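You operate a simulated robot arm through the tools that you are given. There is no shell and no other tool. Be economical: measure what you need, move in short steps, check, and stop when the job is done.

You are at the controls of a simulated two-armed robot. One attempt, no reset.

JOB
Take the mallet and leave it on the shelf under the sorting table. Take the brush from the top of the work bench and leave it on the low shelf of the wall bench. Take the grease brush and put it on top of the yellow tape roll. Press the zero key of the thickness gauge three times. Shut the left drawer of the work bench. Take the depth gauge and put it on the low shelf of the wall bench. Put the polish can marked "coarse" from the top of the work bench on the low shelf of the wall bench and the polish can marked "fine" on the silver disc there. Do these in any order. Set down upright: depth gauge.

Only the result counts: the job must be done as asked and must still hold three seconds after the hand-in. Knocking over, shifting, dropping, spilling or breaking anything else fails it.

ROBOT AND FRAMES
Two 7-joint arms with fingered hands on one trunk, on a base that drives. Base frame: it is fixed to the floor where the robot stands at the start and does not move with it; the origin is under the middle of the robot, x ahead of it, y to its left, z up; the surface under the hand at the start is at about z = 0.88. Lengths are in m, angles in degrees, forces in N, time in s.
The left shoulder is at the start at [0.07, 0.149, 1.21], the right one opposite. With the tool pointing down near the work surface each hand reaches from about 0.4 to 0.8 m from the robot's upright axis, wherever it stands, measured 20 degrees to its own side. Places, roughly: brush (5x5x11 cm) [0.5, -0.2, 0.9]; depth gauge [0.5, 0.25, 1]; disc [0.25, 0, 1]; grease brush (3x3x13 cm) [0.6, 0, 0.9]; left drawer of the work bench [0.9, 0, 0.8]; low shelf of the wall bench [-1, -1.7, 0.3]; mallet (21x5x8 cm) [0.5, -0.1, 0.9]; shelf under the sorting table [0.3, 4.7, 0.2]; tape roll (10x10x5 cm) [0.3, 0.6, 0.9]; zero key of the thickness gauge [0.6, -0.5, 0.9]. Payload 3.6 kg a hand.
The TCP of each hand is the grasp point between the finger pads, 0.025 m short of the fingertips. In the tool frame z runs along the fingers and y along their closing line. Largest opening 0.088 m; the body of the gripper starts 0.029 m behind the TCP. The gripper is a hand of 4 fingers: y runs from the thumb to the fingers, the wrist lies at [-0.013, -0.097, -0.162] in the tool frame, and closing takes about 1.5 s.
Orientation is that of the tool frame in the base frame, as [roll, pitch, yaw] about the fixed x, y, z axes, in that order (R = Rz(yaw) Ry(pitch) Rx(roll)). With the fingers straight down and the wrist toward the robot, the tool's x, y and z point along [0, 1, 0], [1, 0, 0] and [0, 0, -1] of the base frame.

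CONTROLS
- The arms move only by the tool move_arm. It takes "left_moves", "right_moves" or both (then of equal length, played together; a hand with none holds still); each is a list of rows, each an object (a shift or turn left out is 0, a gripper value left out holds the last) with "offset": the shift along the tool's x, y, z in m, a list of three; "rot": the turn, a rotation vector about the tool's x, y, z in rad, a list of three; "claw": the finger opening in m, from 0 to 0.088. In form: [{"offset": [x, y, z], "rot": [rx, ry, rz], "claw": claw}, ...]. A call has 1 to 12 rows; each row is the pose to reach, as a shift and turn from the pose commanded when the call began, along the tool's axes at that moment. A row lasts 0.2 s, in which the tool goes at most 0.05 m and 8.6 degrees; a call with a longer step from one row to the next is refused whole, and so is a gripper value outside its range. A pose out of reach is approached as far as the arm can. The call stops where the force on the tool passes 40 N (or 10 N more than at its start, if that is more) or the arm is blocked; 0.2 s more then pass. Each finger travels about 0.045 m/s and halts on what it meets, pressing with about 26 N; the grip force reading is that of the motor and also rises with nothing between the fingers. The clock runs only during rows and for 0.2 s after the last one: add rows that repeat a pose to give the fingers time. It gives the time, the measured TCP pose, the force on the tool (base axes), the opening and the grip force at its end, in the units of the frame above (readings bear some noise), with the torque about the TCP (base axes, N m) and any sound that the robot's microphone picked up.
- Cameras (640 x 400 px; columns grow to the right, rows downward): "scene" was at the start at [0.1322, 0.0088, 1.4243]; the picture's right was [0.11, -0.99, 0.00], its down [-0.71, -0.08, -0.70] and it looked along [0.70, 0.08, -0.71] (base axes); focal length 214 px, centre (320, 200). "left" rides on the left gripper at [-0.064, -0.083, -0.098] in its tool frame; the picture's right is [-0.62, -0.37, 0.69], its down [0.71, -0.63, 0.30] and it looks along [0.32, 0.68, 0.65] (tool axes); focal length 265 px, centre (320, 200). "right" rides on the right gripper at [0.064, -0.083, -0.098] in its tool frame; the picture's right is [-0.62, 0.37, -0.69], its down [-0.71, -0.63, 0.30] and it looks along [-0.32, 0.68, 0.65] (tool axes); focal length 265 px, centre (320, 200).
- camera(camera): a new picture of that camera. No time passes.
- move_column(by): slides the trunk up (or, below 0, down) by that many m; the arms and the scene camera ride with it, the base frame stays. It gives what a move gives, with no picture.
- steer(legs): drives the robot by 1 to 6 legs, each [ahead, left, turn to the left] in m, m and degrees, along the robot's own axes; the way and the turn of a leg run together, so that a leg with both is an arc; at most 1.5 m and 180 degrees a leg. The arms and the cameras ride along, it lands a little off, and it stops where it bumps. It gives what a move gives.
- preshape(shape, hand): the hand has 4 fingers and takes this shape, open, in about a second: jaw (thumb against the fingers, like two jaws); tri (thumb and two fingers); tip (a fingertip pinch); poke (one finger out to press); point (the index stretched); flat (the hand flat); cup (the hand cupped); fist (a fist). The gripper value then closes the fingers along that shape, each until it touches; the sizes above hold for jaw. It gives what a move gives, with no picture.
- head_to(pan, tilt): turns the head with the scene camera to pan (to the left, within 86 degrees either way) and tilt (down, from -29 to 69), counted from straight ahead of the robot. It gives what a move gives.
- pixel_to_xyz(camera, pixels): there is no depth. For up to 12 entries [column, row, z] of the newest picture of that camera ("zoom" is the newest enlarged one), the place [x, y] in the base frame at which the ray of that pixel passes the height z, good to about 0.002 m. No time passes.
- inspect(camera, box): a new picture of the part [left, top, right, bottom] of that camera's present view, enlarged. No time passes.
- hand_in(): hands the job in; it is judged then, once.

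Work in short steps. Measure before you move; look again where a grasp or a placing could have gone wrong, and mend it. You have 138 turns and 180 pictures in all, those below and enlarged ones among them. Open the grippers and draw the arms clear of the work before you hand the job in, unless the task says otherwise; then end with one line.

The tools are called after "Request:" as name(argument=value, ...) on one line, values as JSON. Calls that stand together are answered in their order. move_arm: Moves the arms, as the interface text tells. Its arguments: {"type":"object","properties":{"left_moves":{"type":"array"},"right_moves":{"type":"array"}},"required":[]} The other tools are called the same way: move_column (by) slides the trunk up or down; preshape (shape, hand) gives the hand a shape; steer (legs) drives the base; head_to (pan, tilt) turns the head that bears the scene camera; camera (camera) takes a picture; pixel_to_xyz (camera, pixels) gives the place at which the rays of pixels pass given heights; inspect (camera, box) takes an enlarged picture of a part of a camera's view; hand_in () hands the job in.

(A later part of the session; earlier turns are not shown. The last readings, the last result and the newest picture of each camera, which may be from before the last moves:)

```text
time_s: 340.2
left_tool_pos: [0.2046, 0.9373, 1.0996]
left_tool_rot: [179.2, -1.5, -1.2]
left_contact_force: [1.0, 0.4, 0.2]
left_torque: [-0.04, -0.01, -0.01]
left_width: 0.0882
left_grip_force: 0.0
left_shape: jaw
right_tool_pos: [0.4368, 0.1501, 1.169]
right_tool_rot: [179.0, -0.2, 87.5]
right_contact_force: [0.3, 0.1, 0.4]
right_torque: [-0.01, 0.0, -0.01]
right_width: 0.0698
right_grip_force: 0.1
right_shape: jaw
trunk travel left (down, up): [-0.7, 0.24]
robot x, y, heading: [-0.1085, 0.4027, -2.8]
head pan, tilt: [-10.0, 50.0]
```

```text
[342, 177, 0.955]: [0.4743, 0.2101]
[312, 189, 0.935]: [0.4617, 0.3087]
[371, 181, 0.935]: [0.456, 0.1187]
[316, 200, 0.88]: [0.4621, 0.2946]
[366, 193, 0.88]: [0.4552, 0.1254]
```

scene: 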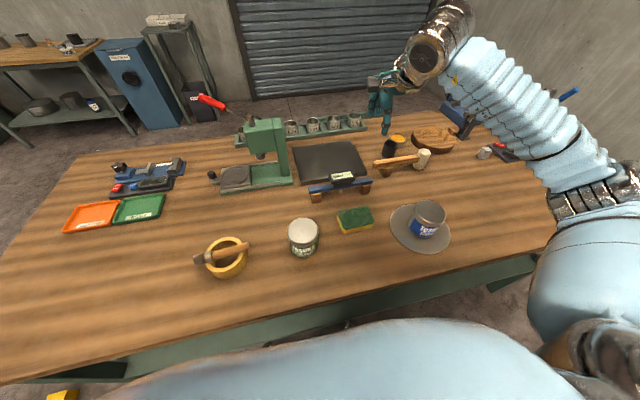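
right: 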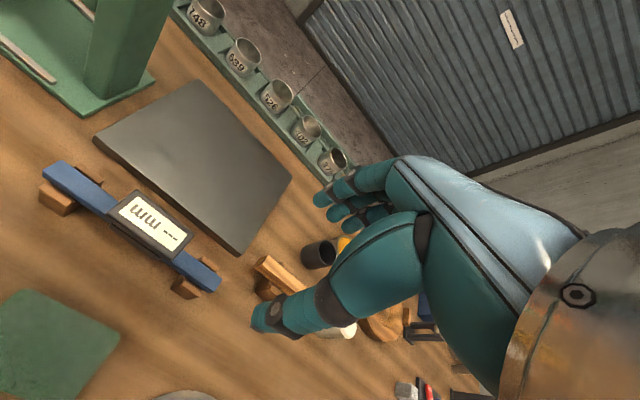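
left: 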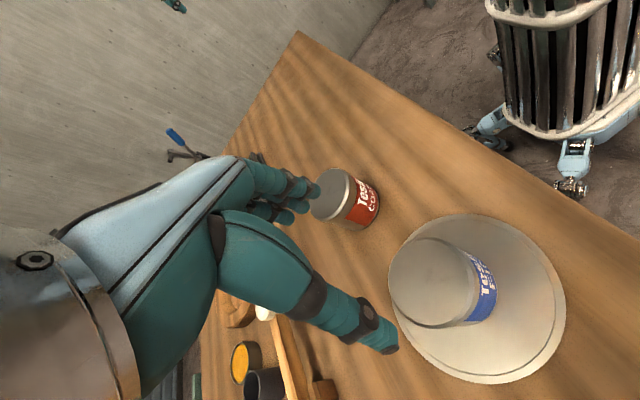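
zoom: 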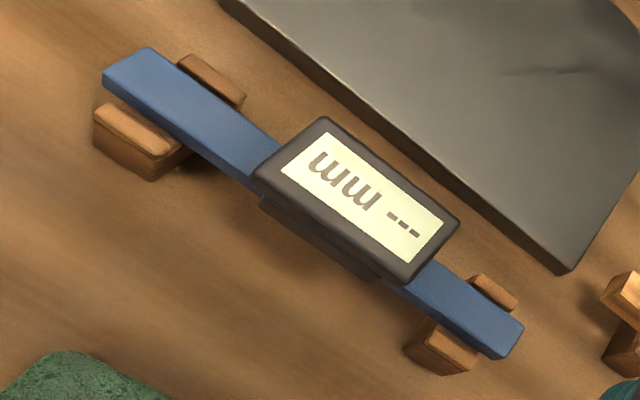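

The gauge is a bar lying in two notched blocks, display on top, a short rod below. Display centre ≈(0.467,0.212), bar along y. I hover the right hand above it, squared up.

Request:
move_arm(right_moves=[{"offset": [0.02, 0.009, 0.0], "rot": [0, 0, -0.02]}, {"offset": [0.045, 0.018, 0.01], "rot": [0, 0, -0.044]}, {"offset": [0.063, 0.0265, 0.04], "rot": [0, 0, -0.044]}, {"offset": [0.063, 0.0265, 0.08], "rot": [0, 0, -0.044]}, {"offset": [0.063, 0.0265, 0.12], "rot": [0, 0, -0.044]}, {"offset": [0.063, 0.0265, 0.16], "rot": [0, 0, -0.044]}, {"offset": [0.063, 0.0265, 0.16], "rot": [0, 0, -0.044]}])

Request:
camera(camera="right")

Request:
pixel_to_xyz(camera="right", pixels=[[275, 258, 0.965]])

```text
time_s: 341.8
left_tool_pos: [0.2036, 0.938, 1.1001]
left_tool_rot: [179.2, -1.5, -1.3]
left_contact_force: [0.1, -0.3, -0.9]
left_torque: [0.01, 0.01, -0.01]
left_width: 0.0879
left_grip_force: 0.0
left_shape: jaw
right_tool_pos: [0.4681, 0.2151, 1.0126]
right_tool_rot: [179.0, -0.2, 89.9]
right_contact_force: [-0.5, 1.5, 0.3]
right_torque: [0.02, 0.0, -0.03]
right_width: 0.0697
right_grip_force: 0.0
right_shape: jaw
trunk travel left (down, up): [-0.7, 0.24]
robot x, y, heading: [-0.1064, 0.402, -2.7]
head pan, tilt: [-10.0, 50.0]
```

```text
58 pictures are left
```

right: 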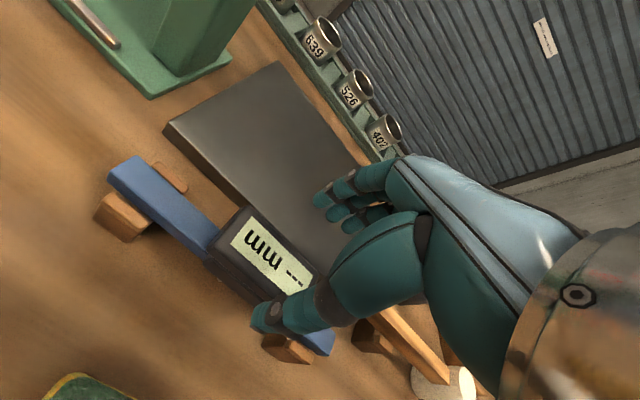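

```text
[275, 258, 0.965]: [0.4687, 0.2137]
```

Centred. Descend to z≈0.953 and close.

Request:
move_arm(right_moves=[{"offset": [-0.001, 0, 0.02]}, {"offset": [-0.001, 0, 0.04]}, {"offset": [-0.001, 0, 0.06]}, {"offset": [-0.001, 0, 0.06]}])

Request:
move_arm(right_moves=[{"claw": 0.01}, {"claw": 0.01}, {"claw": 0.01}, {"claw": 0.01}, {"claw": 0.01}, {"claw": 0.01}, {"claw": 0.01}])

Request:
camera(camera="right")

Request:
inspect(camera="scene", box=[290, 110, 410, 220])

```text
time_s: 342.8
left_tool_pos: [0.2038, 0.9382, 1.0993]
left_tool_rot: [179.1, -1.5, -1.2]
left_contact_force: [-0.4, 0.1, 0.1]
left_torque: [0.04, -0.04, 0.0]
left_width: 0.0877
left_grip_force: 0.1
left_shape: jaw
right_tool_pos: [0.469, 0.213, 0.9516]
right_tool_rot: [179.0, -0.2, 90.0]
right_contact_force: [0.7, 0.6, 0.1]
right_torque: [0.0, -0.01, -0.01]
right_width: 0.0698
right_grip_force: 0.2
right_shape: jaw
trunk travel left (down, up): [-0.7, 0.24]
robot x, y, heading: [-0.1084, 0.405, -2.8]
head pan, tilt: [-10.0, 50.0]
```

```text
time_s: 344.4
left_tool_pos: [0.2036, 0.9379, 1.0995]
left_tool_rot: [179.3, -1.5, -1.2]
left_contact_force: [0.0, 0.1, -0.4]
left_torque: [-0.01, 0.0, -0.01]
left_width: 0.0879
left_grip_force: 0.0
left_shape: jaw
right_tool_pos: [0.4701, 0.215, 0.951]
right_tool_rot: [178.9, -0.1, 90.0]
right_contact_force: [0.0, 0.2, -1.4]
right_torque: [0.02, 0.04, 0.02]
right_width: 0.0325
right_grip_force: 26.3
right_shape: jaw
trunk travel left (down, up): [-0.7, 0.24]
robot x, y, heading: [-0.1087, 0.4013, -2.9]
head pan, tilt: [-10.0, 50.0]
```

```text
57 pictures are left
```

right: 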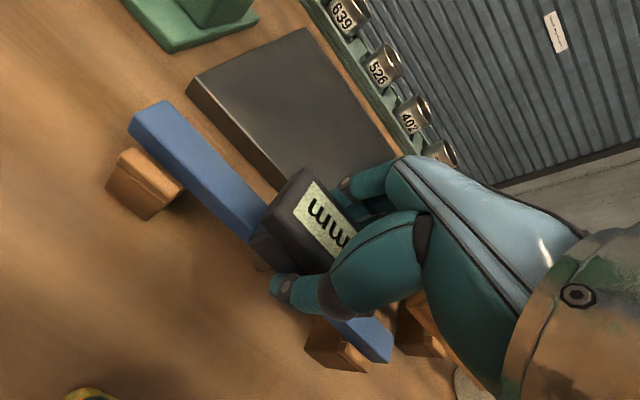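

```text
3.64 times, centred on (350, 165) of scene
```

zoom: 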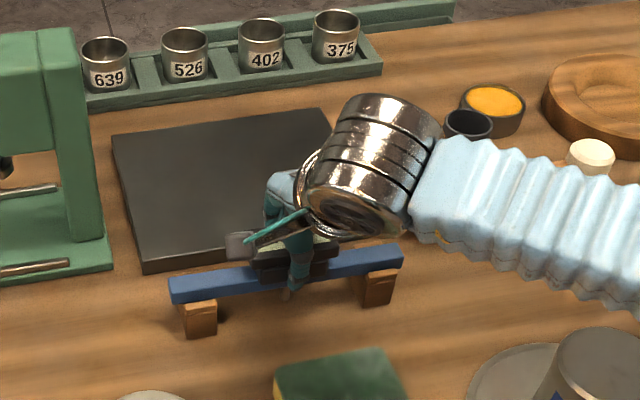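

Gripped. Lift 0.2 m and check that the bar leaves both blocks cleanly.

Request:
move_arm(right_moves=[{"offset": [0, 0, -0.01]}, {"offset": [0, 0, -0.03]}, {"offset": [0, 0, -0.06]}, {"offset": [0, 0, -0.1]}, {"offset": [0, 0, -0.14]}, {"offset": [0, 0, -0.18]}, {"offset": [0, 0, -0.21]}])

Request:
camera(camera="right")

Request:
inspect(camera="scene", box=[270, 60, 430, 220])

```text
time_s: 346.0
left_tool_pos: [0.2034, 0.9384, 1.0985]
left_tool_rot: [179.2, -1.6, -1.2]
left_contact_force: [-0.4, 0.5, 0.7]
left_torque: [-0.01, -0.01, -0.02]
left_width: 0.0878
left_grip_force: 0.1
left_shape: jaw
right_tool_pos: [0.4643, 0.2096, 1.1589]
right_tool_rot: [179.1, -0.1, 90.0]
right_contact_force: [-0.2, -0.8, -2.8]
right_torque: [0.01, 0.0, -0.01]
right_width: 0.0325
right_grip_force: 25.8
right_shape: jaw
trunk travel left (down, up): [-0.7, 0.24]
robot x, y, heading: [-0.1097, 0.4035, -2.8]
head pan, tilt: [-10.0, 50.0]
```

```text
55 pictures are left
```

right: 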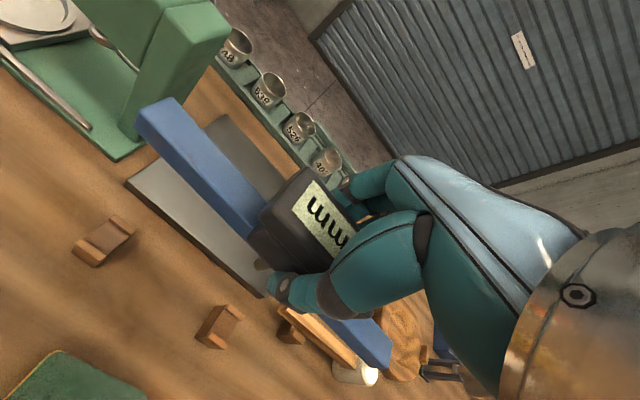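

```text
2.50 times, centred on (350, 140) of scene
```

zoom: 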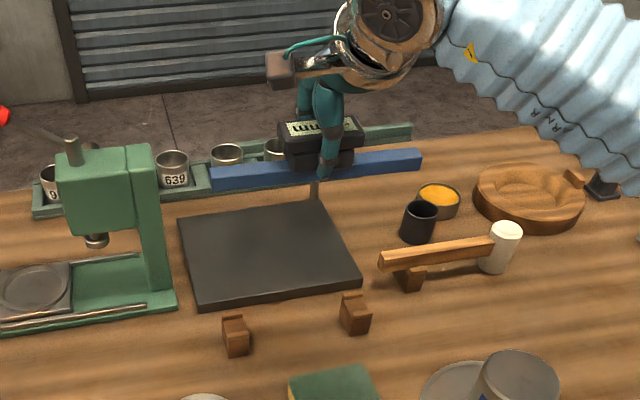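

The gauge is held level; blocks stayed. Its rod reaches ~3 cm below the bar, so I'll set it down with care. I drive to the wall bench, toward x≈-1.33.

Request:
steer(legs=[[-0.85, 0, 0], [0, 0, -87.2], [1.1, -0.2, 0]])

Request:
move_column(by=-0.36)

Request:
move_column(by=-0.3)

Request:
head_to(pan=-8, tilt=25)

Request:
camera(camera="scene")

```text
time_s: 380.8
left_tool_pos: [-0.6557, -0.9603, 1.0994]
left_tool_rot: [179.1, -1.6, -91.0]
left_contact_force: [0.1, 0.5, 0.2]
left_torque: [0.0, 0.01, -0.02]
left_width: 0.088
left_grip_force: 0.1
left_shape: jaw
right_tool_pos: [-1.3827, -1.2236, 1.159]
right_tool_rot: [179.0, -0.2, 0.1]
right_contact_force: [0.8, 0.1, -2.7]
right_torque: [-0.03, -0.04, 0.01]
right_width: 0.0322
right_grip_force: 25.9
right_shape: jaw
trunk travel left (down, up): [-0.7, 0.24]
robot x, y, heading: [-1.1922, -0.6533, -92.5]
head pan, tilt: [-10.0, 50.0]
```

```text
time_s: 384.3
left_tool_pos: [-0.6535, -0.9613, 0.7392]
left_tool_rot: [179.2, -1.5, -91.1]
left_contact_force: [0.5, -0.2, 1.0]
left_torque: [0.02, 0.03, 0.01]
left_width: 0.0878
left_grip_force: 0.0
left_shape: jaw
right_tool_pos: [-1.3823, -1.2242, 0.7975]
right_tool_rot: [179.0, -0.1, 0.2]
right_contact_force: [-1.0, 0.1, -2.7]
right_torque: [-0.01, -0.04, 0.04]
right_width: 0.0322
right_grip_force: 25.9
right_shape: jaw
trunk travel left (down, up): [-0.34, 0.6]
robot x, y, heading: [-1.1926, -0.6509, -92.2]
head pan, tilt: [-10.0, 50.0]
```

```text
time_s: 387.3
left_tool_pos: [-0.6544, -0.9605, 0.4392]
left_tool_rot: [179.2, -1.4, -91.1]
left_contact_force: [-0.3, 0.2, 1.0]
left_torque: [-0.03, 0.0, 0.04]
left_width: 0.0879
left_grip_force: 0.0
left_shape: jaw
right_tool_pos: [-1.3818, -1.2239, 0.4984]
right_tool_rot: [178.9, -0.1, 0.0]
right_contact_force: [0.1, 0.4, -2.2]
right_torque: [-0.01, 0.01, 0.0]
right_width: 0.0323
right_grip_force: 25.6
right_shape: jaw
trunk travel left (down, up): [-0.04, 0.9]
robot x, y, heading: [-1.1938, -0.6486, -92.4]
head pan, tilt: [-10.0, 50.0]
```

```text
time_s: 388.2
left_tool_pos: [-0.656, -0.961, 0.4402]
left_tool_rot: [179.2, -1.5, -91.1]
left_contact_force: [-0.3, -0.4, -0.8]
left_torque: [0.0, 0.02, 0.01]
left_width: 0.0878
left_grip_force: 0.0
left_shape: jaw
right_tool_pos: [-1.3821, -1.2249, 0.4981]
right_tool_rot: [179.0, -0.1, 0.2]
right_contact_force: [0.5, -0.5, -2.6]
right_torque: [0.0, -0.01, 0.03]
right_width: 0.0322
right_grip_force: 26.4
right_shape: jaw
trunk travel left (down, up): [-0.04, 0.9]
robot x, y, heading: [-1.1933, -0.6486, -92.4]
head pan, tilt: [-8.0, 25.0]
```

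```text
53 pictures are left
```

scene: 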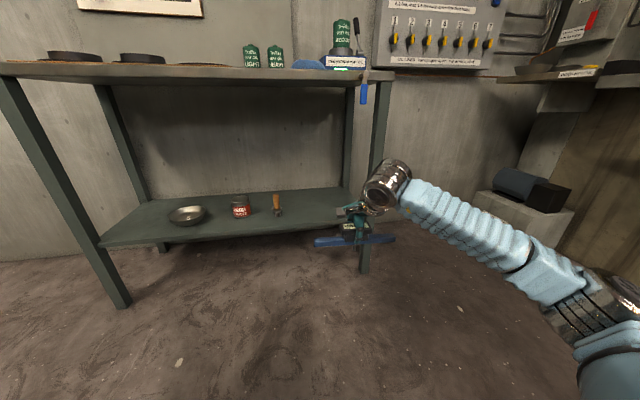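

I check the right front leg and the brush positions before driving in.

Request:
pixel_to_xyz(camera="scene", pixels=[[364, 272, 0.0], [372, 220, 0.3], [277, 214, 0.32], [350, 230, 0.3], [241, 217, 0.32]])

```text
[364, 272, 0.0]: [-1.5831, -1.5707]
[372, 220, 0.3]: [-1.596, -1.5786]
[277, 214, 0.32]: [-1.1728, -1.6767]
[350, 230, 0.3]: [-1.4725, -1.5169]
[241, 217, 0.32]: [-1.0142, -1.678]
```

Request:
steer(legs=[[0, 0, 2.4], [0.42, 0.02, 0]])

Request:
camera(camera="scene")

Request:
move_arm(right_moves=[{"offset": [0, 0, 0.02]}, {"offset": [0, 0, 0.04]}, {"offset": [0, 0, 0.06]}, {"offset": [0, 0, 0.08]}, {"offset": [0, 0, 0.09]}, {"offset": [0, 0, 0.09]}])

Request:
inspect(camera="scene", box=[240, 180, 440, 330])

```text
time_s: 394.7
left_tool_pos: [-0.6197, -1.3594, 0.4391]
left_tool_rot: [179.2, -1.6, -88.4]
left_contact_force: [0.6, -0.6, -0.8]
left_torque: [0.02, 0.04, -0.02]
left_width: 0.0879
left_grip_force: 0.0
left_shape: jaw
right_tool_pos: [-1.3366, -1.6562, 0.4987]
right_tool_rot: [179.0, -0.2, 2.6]
right_contact_force: [0.0, 0.4, -3.2]
right_torque: [0.02, 0.01, -0.01]
right_width: 0.0323
right_grip_force: 25.5
right_shape: jaw
trunk travel left (down, up): [-0.04, 0.9]
robot x, y, heading: [-1.1722, -1.0741, -89.6]
head pan, tilt: [-8.0, 25.0]
```

```text
52 pictures are left
```

scene: 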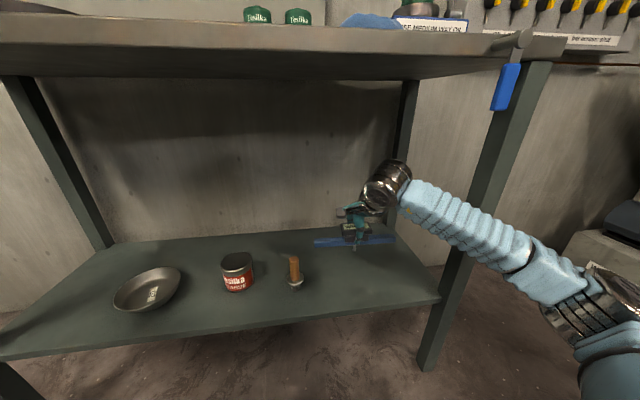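

```text
time_s: 396.1
left_tool_pos: [-0.6206, -1.3588, 0.4391]
left_tool_rot: [179.2, -1.5, -88.4]
left_contact_force: [0.0, -1.0, 0.6]
left_torque: [0.01, 0.01, 0.01]
left_width: 0.0875
left_grip_force: 0.1
left_shape: jaw
right_tool_pos: [-1.3341, -1.6565, 0.4081]
right_tool_rot: [179.1, -0.2, 2.7]
right_contact_force: [-0.3, 0.6, -2.9]
right_torque: [0.02, -0.01, 0.02]
right_width: 0.0322
right_grip_force: 26.3
right_shape: jaw
trunk travel left (down, up): [-0.04, 0.9]
robot x, y, heading: [-1.1734, -1.0719, -90.1]
head pan, tilt: [-8.0, 25.0]
```

```text
2.67 times, centred on (340, 255) of scene
```

zoom: 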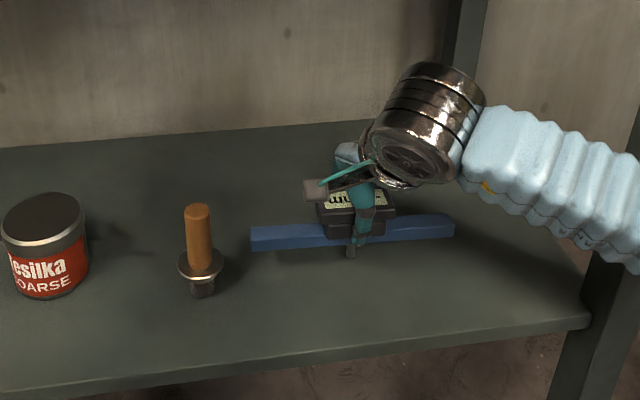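

Lowering gently to find rod contact.

Request:
move_arm(right_moves=[{"offset": [0, 0, 0.005]}, {"offset": [0, 0, 0.01]}, {"offset": [0, 0, 0.013]}, {"offset": [0, 0, 0.013]}])

Request:
move_arm(right_moves=[{"offset": [0, 0, 0.003]}, {"offset": [0, 0, 0.006]}, {"offset": [0, 0, 0.006]}])

Request:
inspect(camera="scene", box=[300, 210, 420, 290])

```text
time_s: 397.1
left_tool_pos: [-0.6206, -1.3591, 0.4391]
left_tool_rot: [179.3, -1.5, -88.5]
left_contact_force: [-0.7, 0.5, -0.3]
left_torque: [0.0, -0.01, 0.0]
left_width: 0.0879
left_grip_force: 0.0
left_shape: jaw
right_tool_pos: [-1.3348, -1.6564, 0.3949]
right_tool_rot: [178.9, -0.1, 2.6]
right_contact_force: [-0.6, 0.1, -2.1]
right_torque: [0.01, -0.04, 0.02]
right_width: 0.032
right_grip_force: 26.4
right_shape: jaw
trunk travel left (down, up): [-0.04, 0.9]
robot x, y, heading: [-1.1697, -1.0723, -90.1]
head pan, tilt: [-8.0, 25.0]
```

```text
time_s: 397.9
left_tool_pos: [-0.6205, -1.3594, 0.4398]
left_tool_rot: [179.2, -1.4, -88.4]
left_contact_force: [-0.4, -0.1, 0.6]
left_torque: [-0.03, 0.02, -0.02]
left_width: 0.0878
left_grip_force: 0.0
left_shape: jaw
right_tool_pos: [-1.3352, -1.6575, 0.3887]
right_tool_rot: [179.0, -0.1, 2.6]
right_contact_force: [0.1, 0.2, -3.2]
right_torque: [-0.02, 0.04, -0.04]
right_width: 0.032
right_grip_force: 25.6
right_shape: jaw
trunk travel left (down, up): [-0.04, 0.9]
robot x, y, heading: [-1.1702, -1.0743, -89.8]
head pan, tilt: [-8.0, 25.0]
```

```text
5.00 times, centred on (360, 250) of scene
```

zoom: 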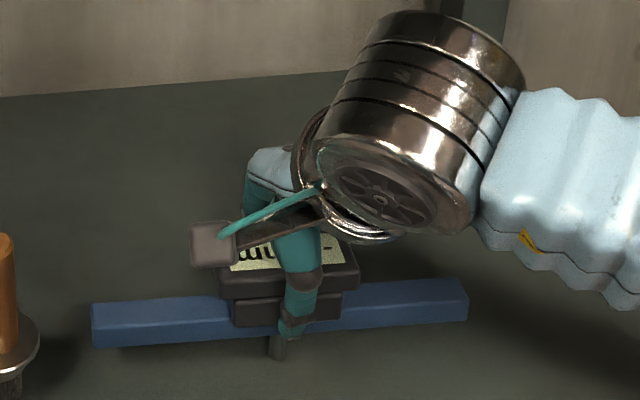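

The rod protrudes only ~1.2 cm. Continue lowering.

Request:
move_arm(right_moves=[{"offset": [0, 0, 0.003]}, {"offset": [0, 0, 0.006]}, {"offset": [0, 0, 0.006]}])

Request:
move_arm(right_moves=[{"offset": [0, 0, 0.003]}, {"offset": [0, 0, 0.005]}, {"offset": [0, 0, 0.005]}])

Request:
inspect(camera="scene", box=[300, 210, 420, 290])

```text
time_s: 398.7
left_tool_pos: [-0.6207, -1.3586, 0.4403]
left_tool_rot: [179.2, -1.4, -88.4]
left_contact_force: [0.3, -1.1, 0.8]
left_torque: [-0.01, 0.04, -0.02]
left_width: 0.088
left_grip_force: 0.1
left_shape: jaw
right_tool_pos: [-1.3349, -1.6582, 0.3838]
right_tool_rot: [179.0, -0.2, 2.7]
right_contact_force: [0.6, 0.8, -2.0]
right_torque: [0.0, -0.01, 0.02]
right_width: 0.0321
right_grip_force: 25.8
right_shape: jaw
trunk travel left (down, up): [-0.04, 0.9]
robot x, y, heading: [-1.171, -1.076, -89.8]
head pan, tilt: [-8.0, 25.0]
```

```text
time_s: 399.5
left_tool_pos: [-0.6213, -1.3592, 0.4399]
left_tool_rot: [179.2, -1.5, -88.5]
left_contact_force: [0.0, 0.6, 1.2]
left_torque: [0.02, -0.04, -0.03]
left_width: 0.0879
left_grip_force: 0.0
left_shape: jaw
right_tool_pos: [-1.3349, -1.6573, 0.3779]
right_tool_rot: [178.9, -0.1, 2.8]
right_contact_force: [-1.3, 0.7, -0.3]
right_torque: [0.0, 0.04, 0.02]
right_width: 0.0321
right_grip_force: 25.8
right_shape: jaw
trunk travel left (down, up): [-0.04, 0.9]
robot x, y, heading: [-1.17, -1.0718, -90.1]
head pan, tilt: [-8.0, 25.0]
```

```text
5.00 times, centred on (360, 250) of scene
```

zoom: 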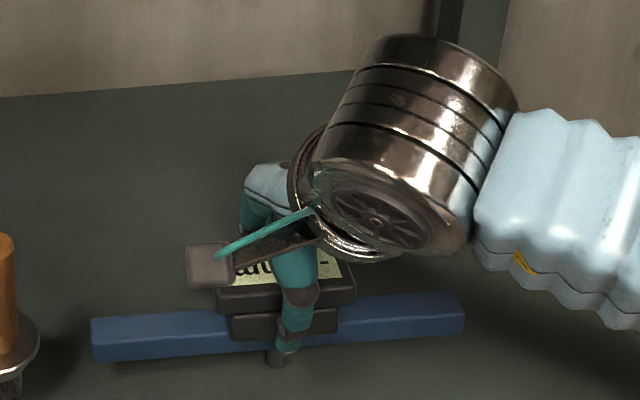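

Rod has just touched (force rising). Now I tilt the hand ~7° about the closing axis so the right bar end also comes down, pivoting on the rod tip.

Request:
move_arm(right_moves=[{"offset": [-0.002, 0, 0], "rot": [0, 0.03, 0]}, {"offset": [-0.0035, 0, 0], "rot": [0, 0.06, 0]}, {"offset": [-0.005, 0, 0], "rot": [0, 0.09, 0]}, {"offset": [-0.007, 0, 0], "rot": [0, 0.12, 0]}, {"offset": [-0.007, 0, 0], "rot": [0, 0.12, 0]}])

Request:
inspect(camera="scene", box=[300, 210, 420, 290])

```text
time_s: 400.7
left_tool_pos: [-0.6201, -1.3587, 0.4397]
left_tool_rot: [179.1, -1.6, -88.4]
left_contact_force: [0.6, -0.4, -0.2]
left_torque: [-0.01, -0.01, 0.01]
left_width: 0.0877
left_grip_force: 0.0
left_shape: jaw
right_tool_pos: [-1.3414, -1.6569, 0.3767]
right_tool_rot: [178.9, -7.1, 2.8]
right_contact_force: [-0.4, -0.6, 5.7]
right_torque: [-0.06, 0.02, 0.02]
right_width: 0.0322
right_grip_force: 25.8
right_shape: jaw
trunk travel left (down, up): [-0.04, 0.9]
robot x, y, heading: [-1.1715, -1.0746, -90.0]
head pan, tilt: [-8.0, 25.0]
```

```text
5.00 times, centred on (360, 250) of scene
```

zoom: 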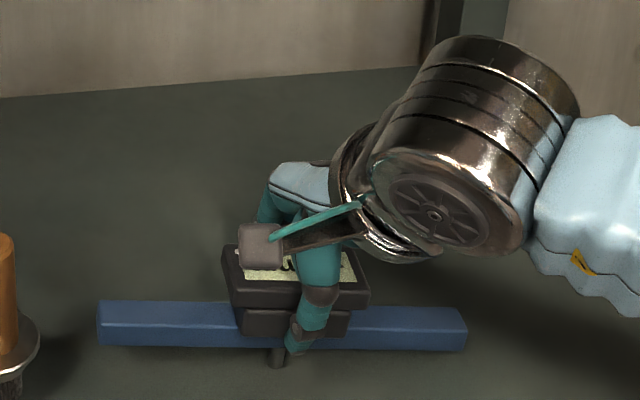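

Still only the rod bears; rotate a little more.

Request:
move_arm(right_moves=[{"offset": [-0.001, 0, 0], "rot": [0, 0.02, 0]}, {"offset": [-0.0025, 0, 0], "rot": [0, 0.045, 0]}, {"offset": [-0.0025, 0, 0], "rot": [0, 0.045, 0]}])

Request:
move_arm(right_moves=[{"offset": [-0.001, 0, 0], "rot": [0, 0.02, 0]}, {"offset": [-0.0025, 0, 0], "rot": [0, 0.045, 0]}, {"offset": [-0.0025, 0, 0], "rot": [0, 0.045, 0]}])

Request:
inspect(camera="scene", box=[300, 210, 420, 290])

```text
time_s: 401.5
left_tool_pos: [-0.6206, -1.3578, 0.4395]
left_tool_rot: [179.1, -1.6, -88.5]
left_contact_force: [0.0, 0.4, -0.1]
left_torque: [0.04, 0.02, 0.03]
left_width: 0.0881
left_grip_force: 0.0
left_shape: jaw
right_tool_pos: [-1.3436, -1.6567, 0.3792]
right_tool_rot: [178.9, -9.6, 2.8]
right_contact_force: [-2.3, -1.0, 3.2]
right_torque: [-0.11, 0.01, 0.0]
right_width: 0.0325
right_grip_force: 25.9
right_shape: jaw
trunk travel left (down, up): [-0.04, 0.9]
robot x, y, heading: [-1.1713, -1.0697, -90.0]
head pan, tilt: [-8.0, 25.0]
```

```text
time_s: 402.3
left_tool_pos: [-0.6203, -1.3585, 0.4396]
left_tool_rot: [179.2, -1.4, -88.5]
left_contact_force: [0.2, 0.9, -0.5]
left_torque: [0.0, -0.02, -0.01]
left_width: 0.088
left_grip_force: 0.1
left_shape: jaw
right_tool_pos: [-1.3478, -1.6576, 0.3775]
right_tool_rot: [178.9, -12.3, 2.9]
right_contact_force: [1.0, -1.6, 3.0]
right_torque: [-0.09, 0.0, -0.01]
right_width: 0.0322
right_grip_force: 27.0
right_shape: jaw
trunk travel left (down, up): [-0.04, 0.9]
robot x, y, heading: [-1.1728, -1.071, -89.7]
head pan, tilt: [-8.0, 25.0]
```

```text
5.00 times, centred on (360, 250) of scene
```

zoom: 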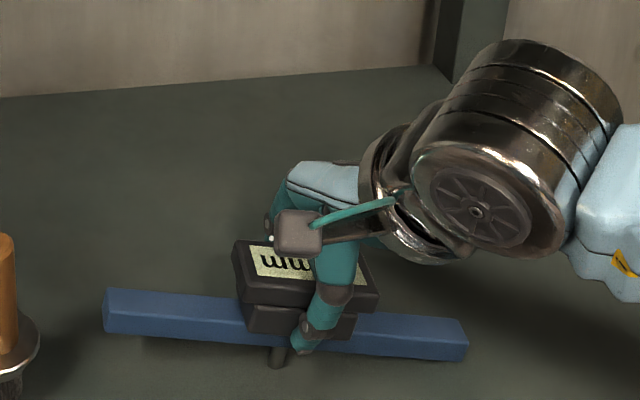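

The bar end still hangs slightly. Continue rotating until torque appears.

Request:
move_arm(right_moves=[{"offset": [-0.001, 0, 0], "rot": [0, 0.02, 0]}, {"offset": [-0.0015, 0, 0], "rot": [0, 0.03, 0]}, {"offset": [-0.0015, 0, 0], "rot": [0, 0.03, 0]}])

Request:
move_arm(right_moves=[{"offset": [-0.001, 0, 0], "rot": [0, 0.02, 0]}, {"offset": [-0.0015, 0, 0.001], "rot": [0, 0.03, 0]}, {"offset": [-0.0015, 0, 0.001], "rot": [0, 0.03, 0]}])

Request:
inspect(camera="scene", box=[300, 210, 420, 290])

```text
time_s: 403.1
left_tool_pos: [-0.6199, -1.3594, 0.4398]
left_tool_rot: [179.2, -1.5, -88.5]
left_contact_force: [-0.1, -0.7, -0.4]
left_torque: [0.03, -0.01, 0.0]
left_width: 0.0879
left_grip_force: 0.0
left_shape: jaw
right_tool_pos: [-1.3492, -1.6569, 0.3773]
right_tool_rot: [178.9, -13.8, 2.9]
right_contact_force: [2.1, 0.9, 3.4]
right_torque: [0.04, -0.03, 0.02]
right_width: 0.0324
right_grip_force: 26.1
right_shape: jaw
trunk travel left (down, up): [-0.04, 0.9]
robot x, y, heading: [-1.1709, -1.0752, -90.0]
head pan, tilt: [-8.0, 25.0]
```

```text
time_s: 403.9
left_tool_pos: [-0.6207, -1.3585, 0.4388]
left_tool_rot: [179.2, -1.6, -88.5]
left_contact_force: [0.2, -0.4, -0.5]
left_torque: [-0.05, 0.02, -0.01]
left_width: 0.0876
left_grip_force: 0.0
left_shape: jaw
right_tool_pos: [-1.3486, -1.6576, 0.3775]
right_tool_rot: [178.8, -15.6, 2.9]
right_contact_force: [0.2, 0.7, 5.6]
right_torque: [0.09, 0.04, 0.05]
right_width: 0.0325
right_grip_force: 26.5
right_shape: jaw
trunk travel left (down, up): [-0.04, 0.9]
robot x, y, heading: [-1.1714, -1.0749, -89.8]
head pan, tilt: [-8.0, 25.0]
```

```text
5.00 times, centred on (360, 250) of scene
```

zoom: 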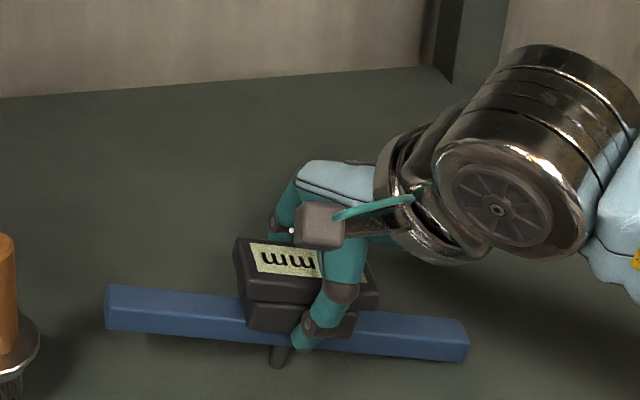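

The bar no longer rotates with the hand: its right end rests on the shelf. I open the fingers a few mm only and watch.

Request:
move_arm(right_moves=[{"claw": 0.036}, {"claw": 0.04}, {"claw": 0.042}, {"claw": 0.042}])

Request:
inspect(camera="scene", box=[300, 210, 420, 290])

Request:
camera(camera="right")

```text
time_s: 404.9
left_tool_pos: [-0.621, -1.3585, 0.4397]
left_tool_rot: [179.1, -1.5, -88.5]
left_contact_force: [0.4, -0.1, -0.6]
left_torque: [0.0, 0.01, 0.01]
left_width: 0.0878
left_grip_force: 0.0
left_shape: jaw
right_tool_pos: [-1.3496, -1.6582, 0.3759]
right_tool_rot: [179.0, -15.5, 3.0]
right_contact_force: [0.9, -0.4, -0.6]
right_torque: [0.01, 0.01, 0.05]
right_width: 0.0417
right_grip_force: 0.1
right_shape: jaw
trunk travel left (down, up): [-0.04, 0.9]
robot x, y, heading: [-1.1726, -1.0717, -89.8]
head pan, tilt: [-8.0, 25.0]
```

```text
5.00 times, centred on (360, 250) of scene
```

zoom: 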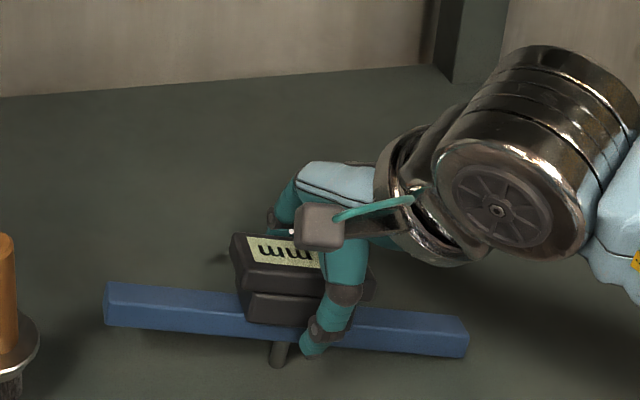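

```text
44 pictures are left
```

right: 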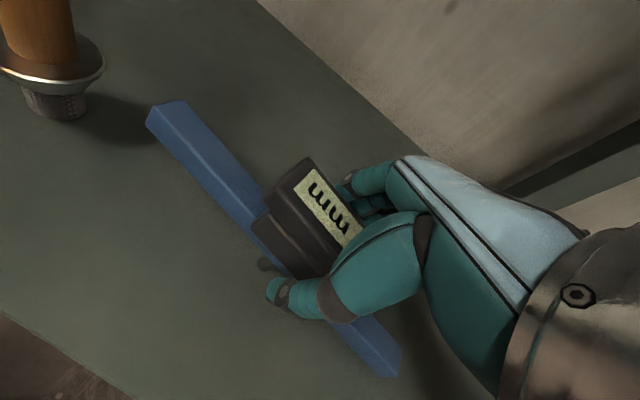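

The gauge settled slightly. I open a bit more to see if it stands by itself or follows the fingers.

Request:
move_arm(right_moves=[{"claw": 0.046}, {"claw": 0.05}, {"claw": 0.05}, {"claw": 0.05}])

Request:
inspect(camera="scene", box=[300, 210, 420, 290])

Request:
inspect(camera="right", box=[180, 120, 420, 320])

```text
time_s: 405.9
left_tool_pos: [-0.6206, -1.3597, 0.4393]
left_tool_rot: [179.1, -1.5, -88.5]
left_contact_force: [-0.3, -0.5, -0.3]
left_torque: [0.0, -0.01, 0.0]
left_width: 0.0877
left_grip_force: 0.1
left_shape: jaw
right_tool_pos: [-1.3496, -1.6585, 0.3769]
right_tool_rot: [179.0, -15.6, 2.9]
right_contact_force: [0.0, -0.6, -0.5]
right_torque: [0.03, 0.04, -0.04]
right_width: 0.0499
right_grip_force: 0.1
right_shape: jaw
trunk travel left (down, up): [-0.04, 0.9]
robot x, y, heading: [-1.1732, -1.0723, -89.7]
head pan, tilt: [-8.0, 25.0]
```

```text
5.00 times, centred on (360, 250) of scene
```

zoom: 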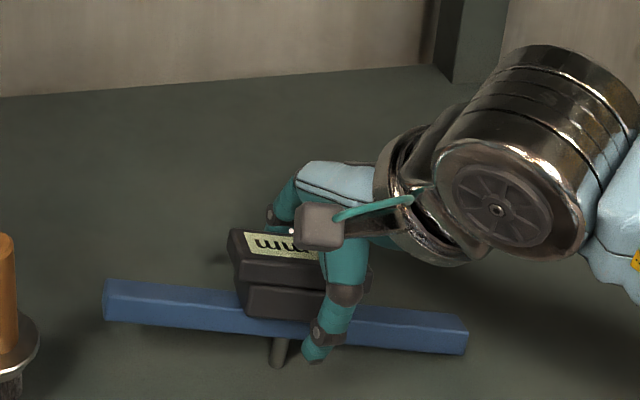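

```text
2.00 times, centred on (300, 220) of right
```

zoom: 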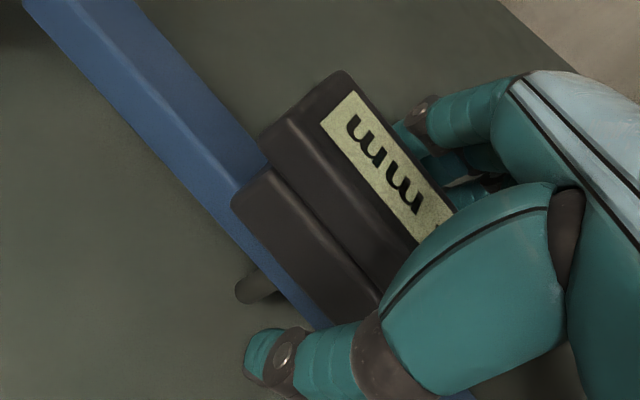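

It leans on the far fingers: tilted on rod edge + bar corner it has no lateral stability. Standing level on the flat rod end is better. I re-close, lift 2 cm and level the bar again.

Request:
move_arm(right_moves=[{"claw": 0.03}, {"claw": 0.01}, {"claw": 0.01}, {"claw": 0.01}, {"claw": 0.01}, {"claw": 0.01}])

Request:
move_arm(right_moves=[{"offset": [0, 0, -0.01], "rot": [0, 0, 0]}, {"offset": [0, 0, -0.025], "rot": [0, -0.07, 0]}, {"offset": [0, 0, -0.025], "rot": [0, -0.14, 0]}, {"offset": [0, 0, -0.025], "rot": [0, -0.215, 0]}, {"offset": [0, 0, -0.025], "rot": [0, -0.215, 0]}])

Request:
inspect(camera="scene", box=[300, 200, 420, 280])

Request:
inspect(camera="right", box=[100, 80, 420, 320])

```text
time_s: 407.3
left_tool_pos: [-0.6213, -1.3592, 0.4395]
left_tool_rot: [179.2, -1.5, -88.4]
left_contact_force: [-0.4, -0.2, -0.8]
left_torque: [0.03, -0.01, 0.0]
left_width: 0.0878
left_grip_force: 0.0
left_shape: jaw
right_tool_pos: [-1.3497, -1.6577, 0.3763]
right_tool_rot: [178.9, -15.6, 2.9]
right_contact_force: [0.1, -0.5, 0.8]
right_torque: [0.01, 0.02, 0.02]
right_width: 0.0327
right_grip_force: 26.0
right_shape: jaw
trunk travel left (down, up): [-0.04, 0.9]
robot x, y, heading: [-1.1732, -1.0756, -89.8]
head pan, tilt: [-8.0, 25.0]
```

```text
time_s: 408.5
left_tool_pos: [-0.6205, -1.3585, 0.4392]
left_tool_rot: [179.2, -1.5, -88.4]
left_contact_force: [0.5, 0.1, -0.3]
left_torque: [0.04, -0.03, 0.01]
left_width: 0.0879
left_grip_force: 0.1
left_shape: jaw
right_tool_pos: [-1.3564, -1.6574, 0.3983]
right_tool_rot: [179.0, -3.2, 2.8]
right_contact_force: [0.1, 0.3, -2.4]
right_torque: [-0.02, 0.02, -0.03]
right_width: 0.0326
right_grip_force: 26.2
right_shape: jaw
trunk travel left (down, up): [-0.04, 0.9]
robot x, y, heading: [-1.1738, -1.0706, -90.0]
head pan, tilt: [-8.0, 25.0]
```

```text
5.00 times, centred on (360, 240) of scene
```

zoom: 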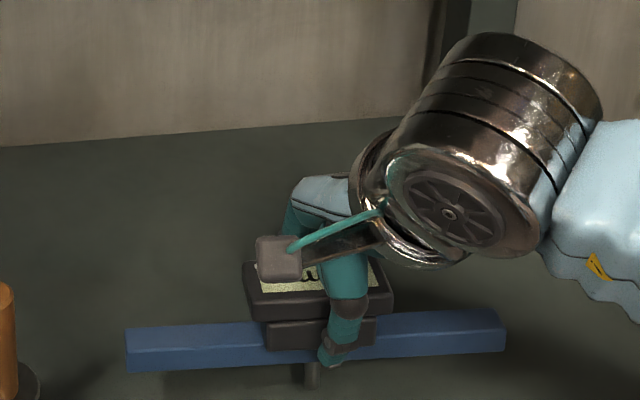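

```text
1.67 times, centred on (260, 200) of right
```

zoom: 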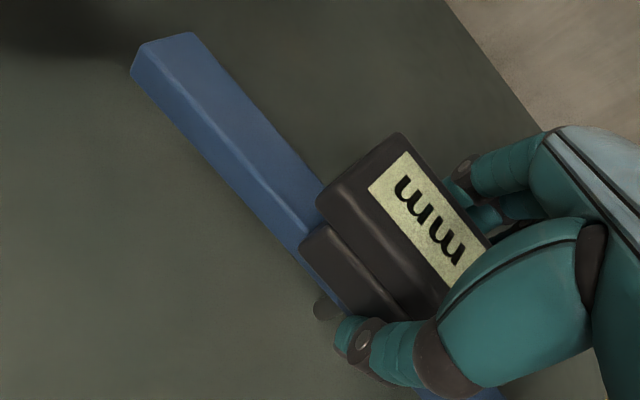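

Bar is nearly level (≈1° low on the right). I use the left hand's camera, which looks along the bar from the side, to judge its roll.

Request:
camera(camera="left")

```text
39 pictures are left
```

left: 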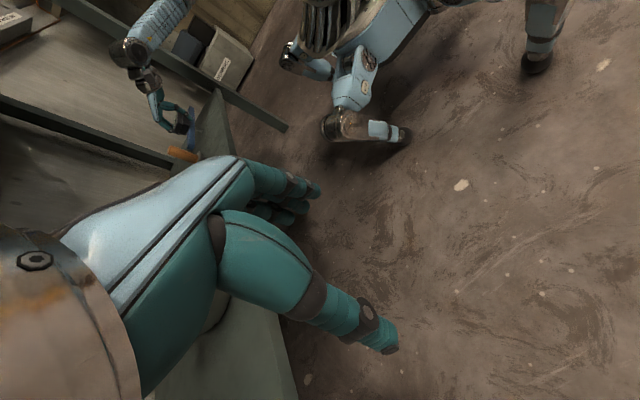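

Request:
inspect(camera="left", box=[140, 80, 230, 170])

```text
4.44 times, centred on (185, 125) of left
```

zoom: 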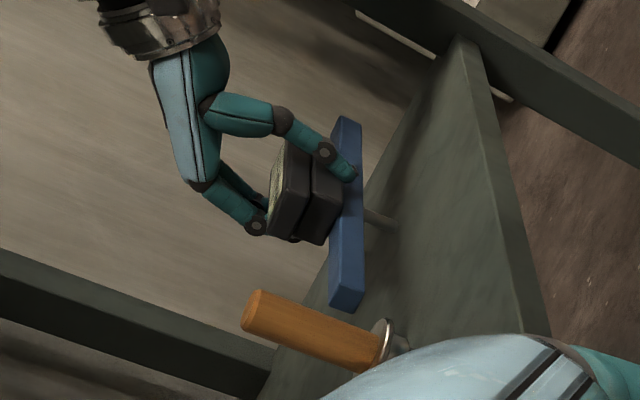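

The gauge looks upright to within a few degrees. I level the last degree, lower to contact and press lightly so the rod end seats flat.

Request:
move_arm(right_moves=[{"offset": [0, 0, 0.006], "rot": [0, -0.018, 0]}, {"offset": [0, 0, 0.012], "rot": [0, -0.018, 0]}, {"offset": [0, 0, 0.018], "rot": [0, -0.018, 0]}, {"offset": [0, 0, 0.018], "rot": [0, -0.018, 0]}])

Request:
move_arm(right_moves=[{"offset": [0, 0, 0.002]}, {"offset": [0, 0, 0.005]}, {"offset": [0, 0, 0.005]}, {"offset": [0, 0, 0.005]}])

```text
time_s: 409.5
left_tool_pos: [-0.6198, -1.3585, 0.4393]
left_tool_rot: [179.2, -1.6, -88.5]
left_contact_force: [0.5, 0.3, -0.2]
left_torque: [0.02, 0.0, 0.0]
left_width: 0.0879
left_grip_force: 0.0
left_shape: jaw
right_tool_pos: [-1.3559, -1.6568, 0.3818]
right_tool_rot: [178.9, -2.3, 2.7]
right_contact_force: [0.5, 0.2, -2.3]
right_torque: [0.02, 0.02, 0.0]
right_width: 0.0328
right_grip_force: 26.0
right_shape: jaw
trunk travel left (down, up): [-0.04, 0.9]
robot x, y, heading: [-1.17, -1.0738, -90.0]
head pan, tilt: [-8.0, 25.0]
```

```text
time_s: 410.5
left_tool_pos: [-0.6205, -1.3587, 0.4404]
left_tool_rot: [179.2, -1.6, -88.5]
left_contact_force: [0.6, -0.4, 0.0]
left_torque: [0.0, 0.02, 0.04]
left_width: 0.0881
left_grip_force: 0.0
left_shape: jaw
right_tool_pos: [-1.3552, -1.6586, 0.3766]
right_tool_rot: [178.9, -2.3, 2.6]
right_contact_force: [-0.3, -0.3, -0.7]
right_torque: [0.04, 0.0, 0.03]
right_width: 0.0326
right_grip_force: 26.7
right_shape: jaw
trunk travel left (down, up): [-0.04, 0.9]
robot x, y, heading: [-1.1699, -1.0738, -90.0]
head pan, tilt: [-8.0, 25.0]
```

Just touching; press 4 mm more, then open slightly and view from the side.

Request:
move_arm(right_moves=[{"offset": [0, 0, 0.002]}, {"offset": [0, 0, 0.005]}, {"offset": [0, 0, 0.005]}])

Request:
move_arm(right_moves=[{"offset": [0, 0, -0.004], "claw": 0.035}, {"offset": [0, 0, -0.004], "claw": 0.038}, {"offset": [0, 0, -0.004], "claw": 0.04}, {"offset": [0, 0, -0.004], "claw": 0.04}])

Request:
inspect(camera="left", box=[140, 80, 230, 170])

Request:
inspect(camera="scene", box=[300, 210, 420, 290])

```text
time_s: 411.3
left_tool_pos: [-0.6201, -1.3582, 0.4388]
left_tool_rot: [179.0, -1.5, -88.6]
left_contact_force: [0.2, -0.4, -0.3]
left_torque: [0.03, 0.04, -0.01]
left_width: 0.088
left_grip_force: 0.0
left_shape: jaw
right_tool_pos: [-1.3544, -1.6592, 0.3745]
right_tool_rot: [178.4, -2.3, 2.8]
right_contact_force: [-1.0, -3.1, 12.3]
right_torque: [-0.24, 0.03, 0.0]
right_width: 0.0331
right_grip_force: 25.7
right_shape: jaw
trunk travel left (down, up): [-0.04, 0.9]
robot x, y, heading: [-1.1754, -1.075, -90.0]
head pan, tilt: [-8.0, 25.0]
```

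```text
time_s: 412.3
left_tool_pos: [-0.6203, -1.3596, 0.4402]
left_tool_rot: [179.2, -1.5, -88.4]
left_contact_force: [0.2, -0.4, 0.0]
left_torque: [0.0, 0.0, 0.02]
left_width: 0.0879
left_grip_force: 0.0
left_shape: jaw
right_tool_pos: [-1.356, -1.6578, 0.3752]
right_tool_rot: [179.0, -2.3, 2.8]
right_contact_force: [-0.4, -0.1, -0.9]
right_torque: [-0.02, 0.01, -0.01]
right_width: 0.0397
right_grip_force: 0.1
right_shape: jaw
trunk travel left (down, up): [-0.04, 0.9]
robot x, y, heading: [-1.1746, -1.0764, -89.6]
head pan, tilt: [-8.0, 25.0]
```

```text
4.44 times, centred on (185, 125) of left
```

zoom: 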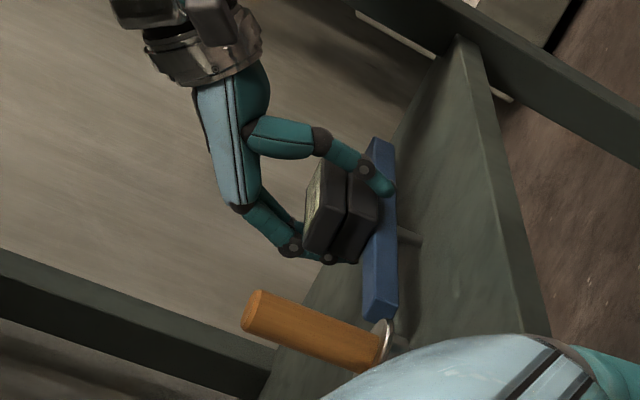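

```text
5.00 times, centred on (360, 250) of scene
```

zoom: 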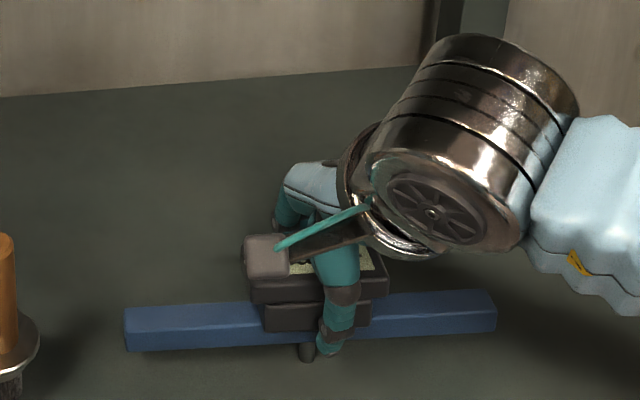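

Level and standing. Open further to see whether it stands free.

Request:
move_arm(right_moves=[{"claw": 0.043}, {"claw": 0.046}, {"claw": 0.05}, {"claw": 0.05}, {"claw": 0.05}])

Request:
inspect(camera="left", box=[140, 80, 230, 170])

Request:
inspect(camera="scene", box=[300, 210, 420, 290])

```text
time_s: 413.5
left_tool_pos: [-0.6199, -1.3584, 0.4397]
left_tool_rot: [179.2, -1.5, -88.5]
left_contact_force: [-0.8, 0.2, 0.5]
left_torque: [0.0, 0.0, -0.01]
left_width: 0.088
left_grip_force: 0.0
left_shape: jaw
right_tool_pos: [-1.3557, -1.6595, 0.3751]
right_tool_rot: [179.0, -2.3, 2.8]
right_contact_force: [0.1, -0.1, 0.5]
right_torque: [0.0, -0.02, 0.0]
right_width: 0.0493
right_grip_force: 0.1
right_shape: jaw
trunk travel left (down, up): [-0.04, 0.9]
robot x, y, heading: [-1.1723, -1.0716, -90.1]
head pan, tilt: [-8.0, 25.0]
```

```text
4.44 times, centred on (185, 125) of left
```

zoom: 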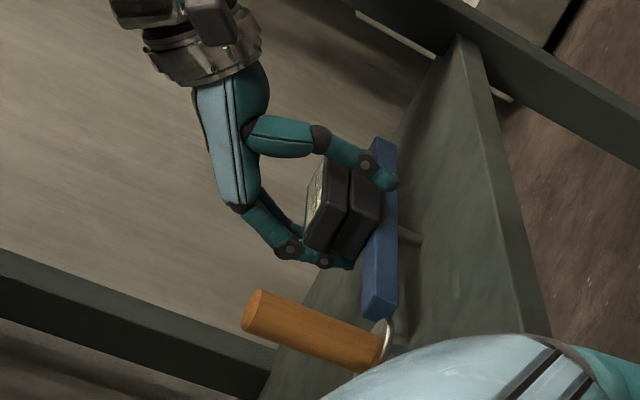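

```text
5.00 times, centred on (360, 250) of scene
```

zoom: 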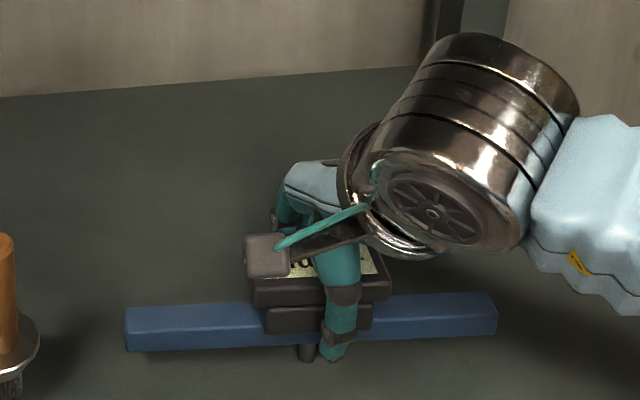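

Practically unchanged. Open to 0.065 and look again.

Request:
move_arm(right_moves=[{"claw": 0.054}, {"claw": 0.058}, {"claw": 0.062}, {"claw": 0.065}, {"claw": 0.065}, {"claw": 0.065}])

Request:
inspect(camera="left", box=[140, 80, 230, 170])

Request:
inspect(camera="scene", box=[300, 210, 420, 290])

```text
time_s: 414.9
left_tool_pos: [-0.6192, -1.359, 0.4389]
left_tool_rot: [179.2, -1.4, -88.5]
left_contact_force: [-0.7, 0.5, -0.1]
left_torque: [-0.02, -0.01, 0.0]
left_width: 0.088
left_grip_force: 0.1
left_shape: jaw
right_tool_pos: [-1.3557, -1.6589, 0.3755]
right_tool_rot: [179.1, -2.3, 2.7]
right_contact_force: [-0.5, -0.3, 0.7]
right_torque: [-0.03, 0.01, -0.01]
right_width: 0.0648
right_grip_force: 0.0
right_shape: jaw
trunk travel left (down, up): [-0.04, 0.9]
robot x, y, heading: [-1.1712, -1.076, -89.8]
head pan, tilt: [-8.0, 25.0]
```

```text
4.44 times, centred on (185, 125) of left
```

zoom: 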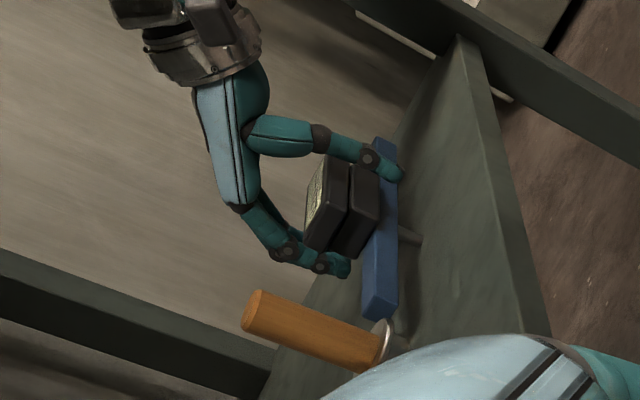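

```text
5.00 times, centred on (360, 250) of scene
```

zoom: 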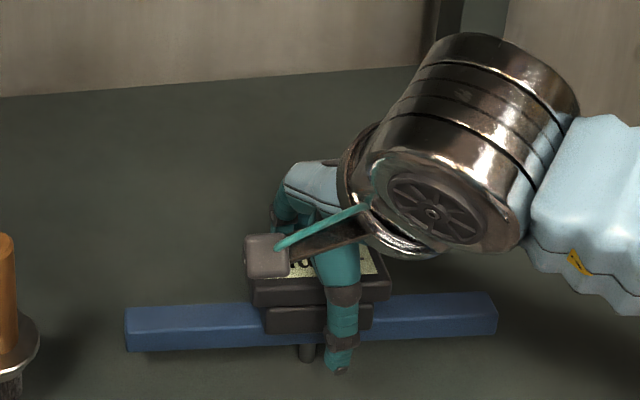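

It stands free on its rod. Open fully and rise slowly straight up, then back out.

Request:
move_arm(right_moves=[{"claw": 0.075}, {"claw": 0.085}, {"claw": 0.085}, {"claw": 0.085}, {"offset": [0.0, 0, -0.008]}, {"offset": [-0.0, 0, -0.018]}, {"offset": [0, 0, -0.03]}, {"offset": [0, 0, -0.045]}, {"offset": [0, 0, -0.06]}, {"offset": [0, 0, -0.08]}, {"offset": [0, 0, -0.1]}])

Request:
inspect(camera="scene", box=[220, 180, 420, 300])

```text
time_s: 417.3
left_tool_pos: [-0.6206, -1.3596, 0.4397]
left_tool_rot: [179.1, -1.6, -88.4]
left_contact_force: [0.2, 0.1, -0.5]
left_torque: [0.0, 0.02, 0.02]
left_width: 0.0876
left_grip_force: 0.1
left_shape: jaw
right_tool_pos: [-1.3597, -1.6555, 0.4768]
right_tool_rot: [179.1, -2.4, 2.6]
right_contact_force: [-0.6, -0.1, 0.0]
right_torque: [-0.03, 0.02, 0.0]
right_width: 0.085
right_grip_force: 0.0
right_shape: jaw
trunk travel left (down, up): [-0.04, 0.9]
robot x, y, heading: [-1.1774, -1.0712, -89.8]
head pan, tilt: [-8.0, 25.0]
```

```text
3.20 times, centred on (320, 240) of scene
```

zoom: 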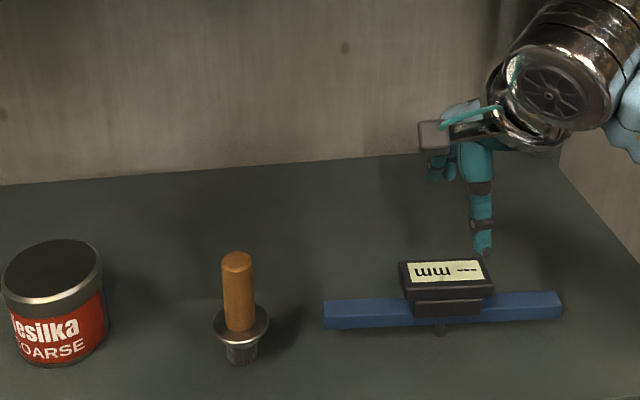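

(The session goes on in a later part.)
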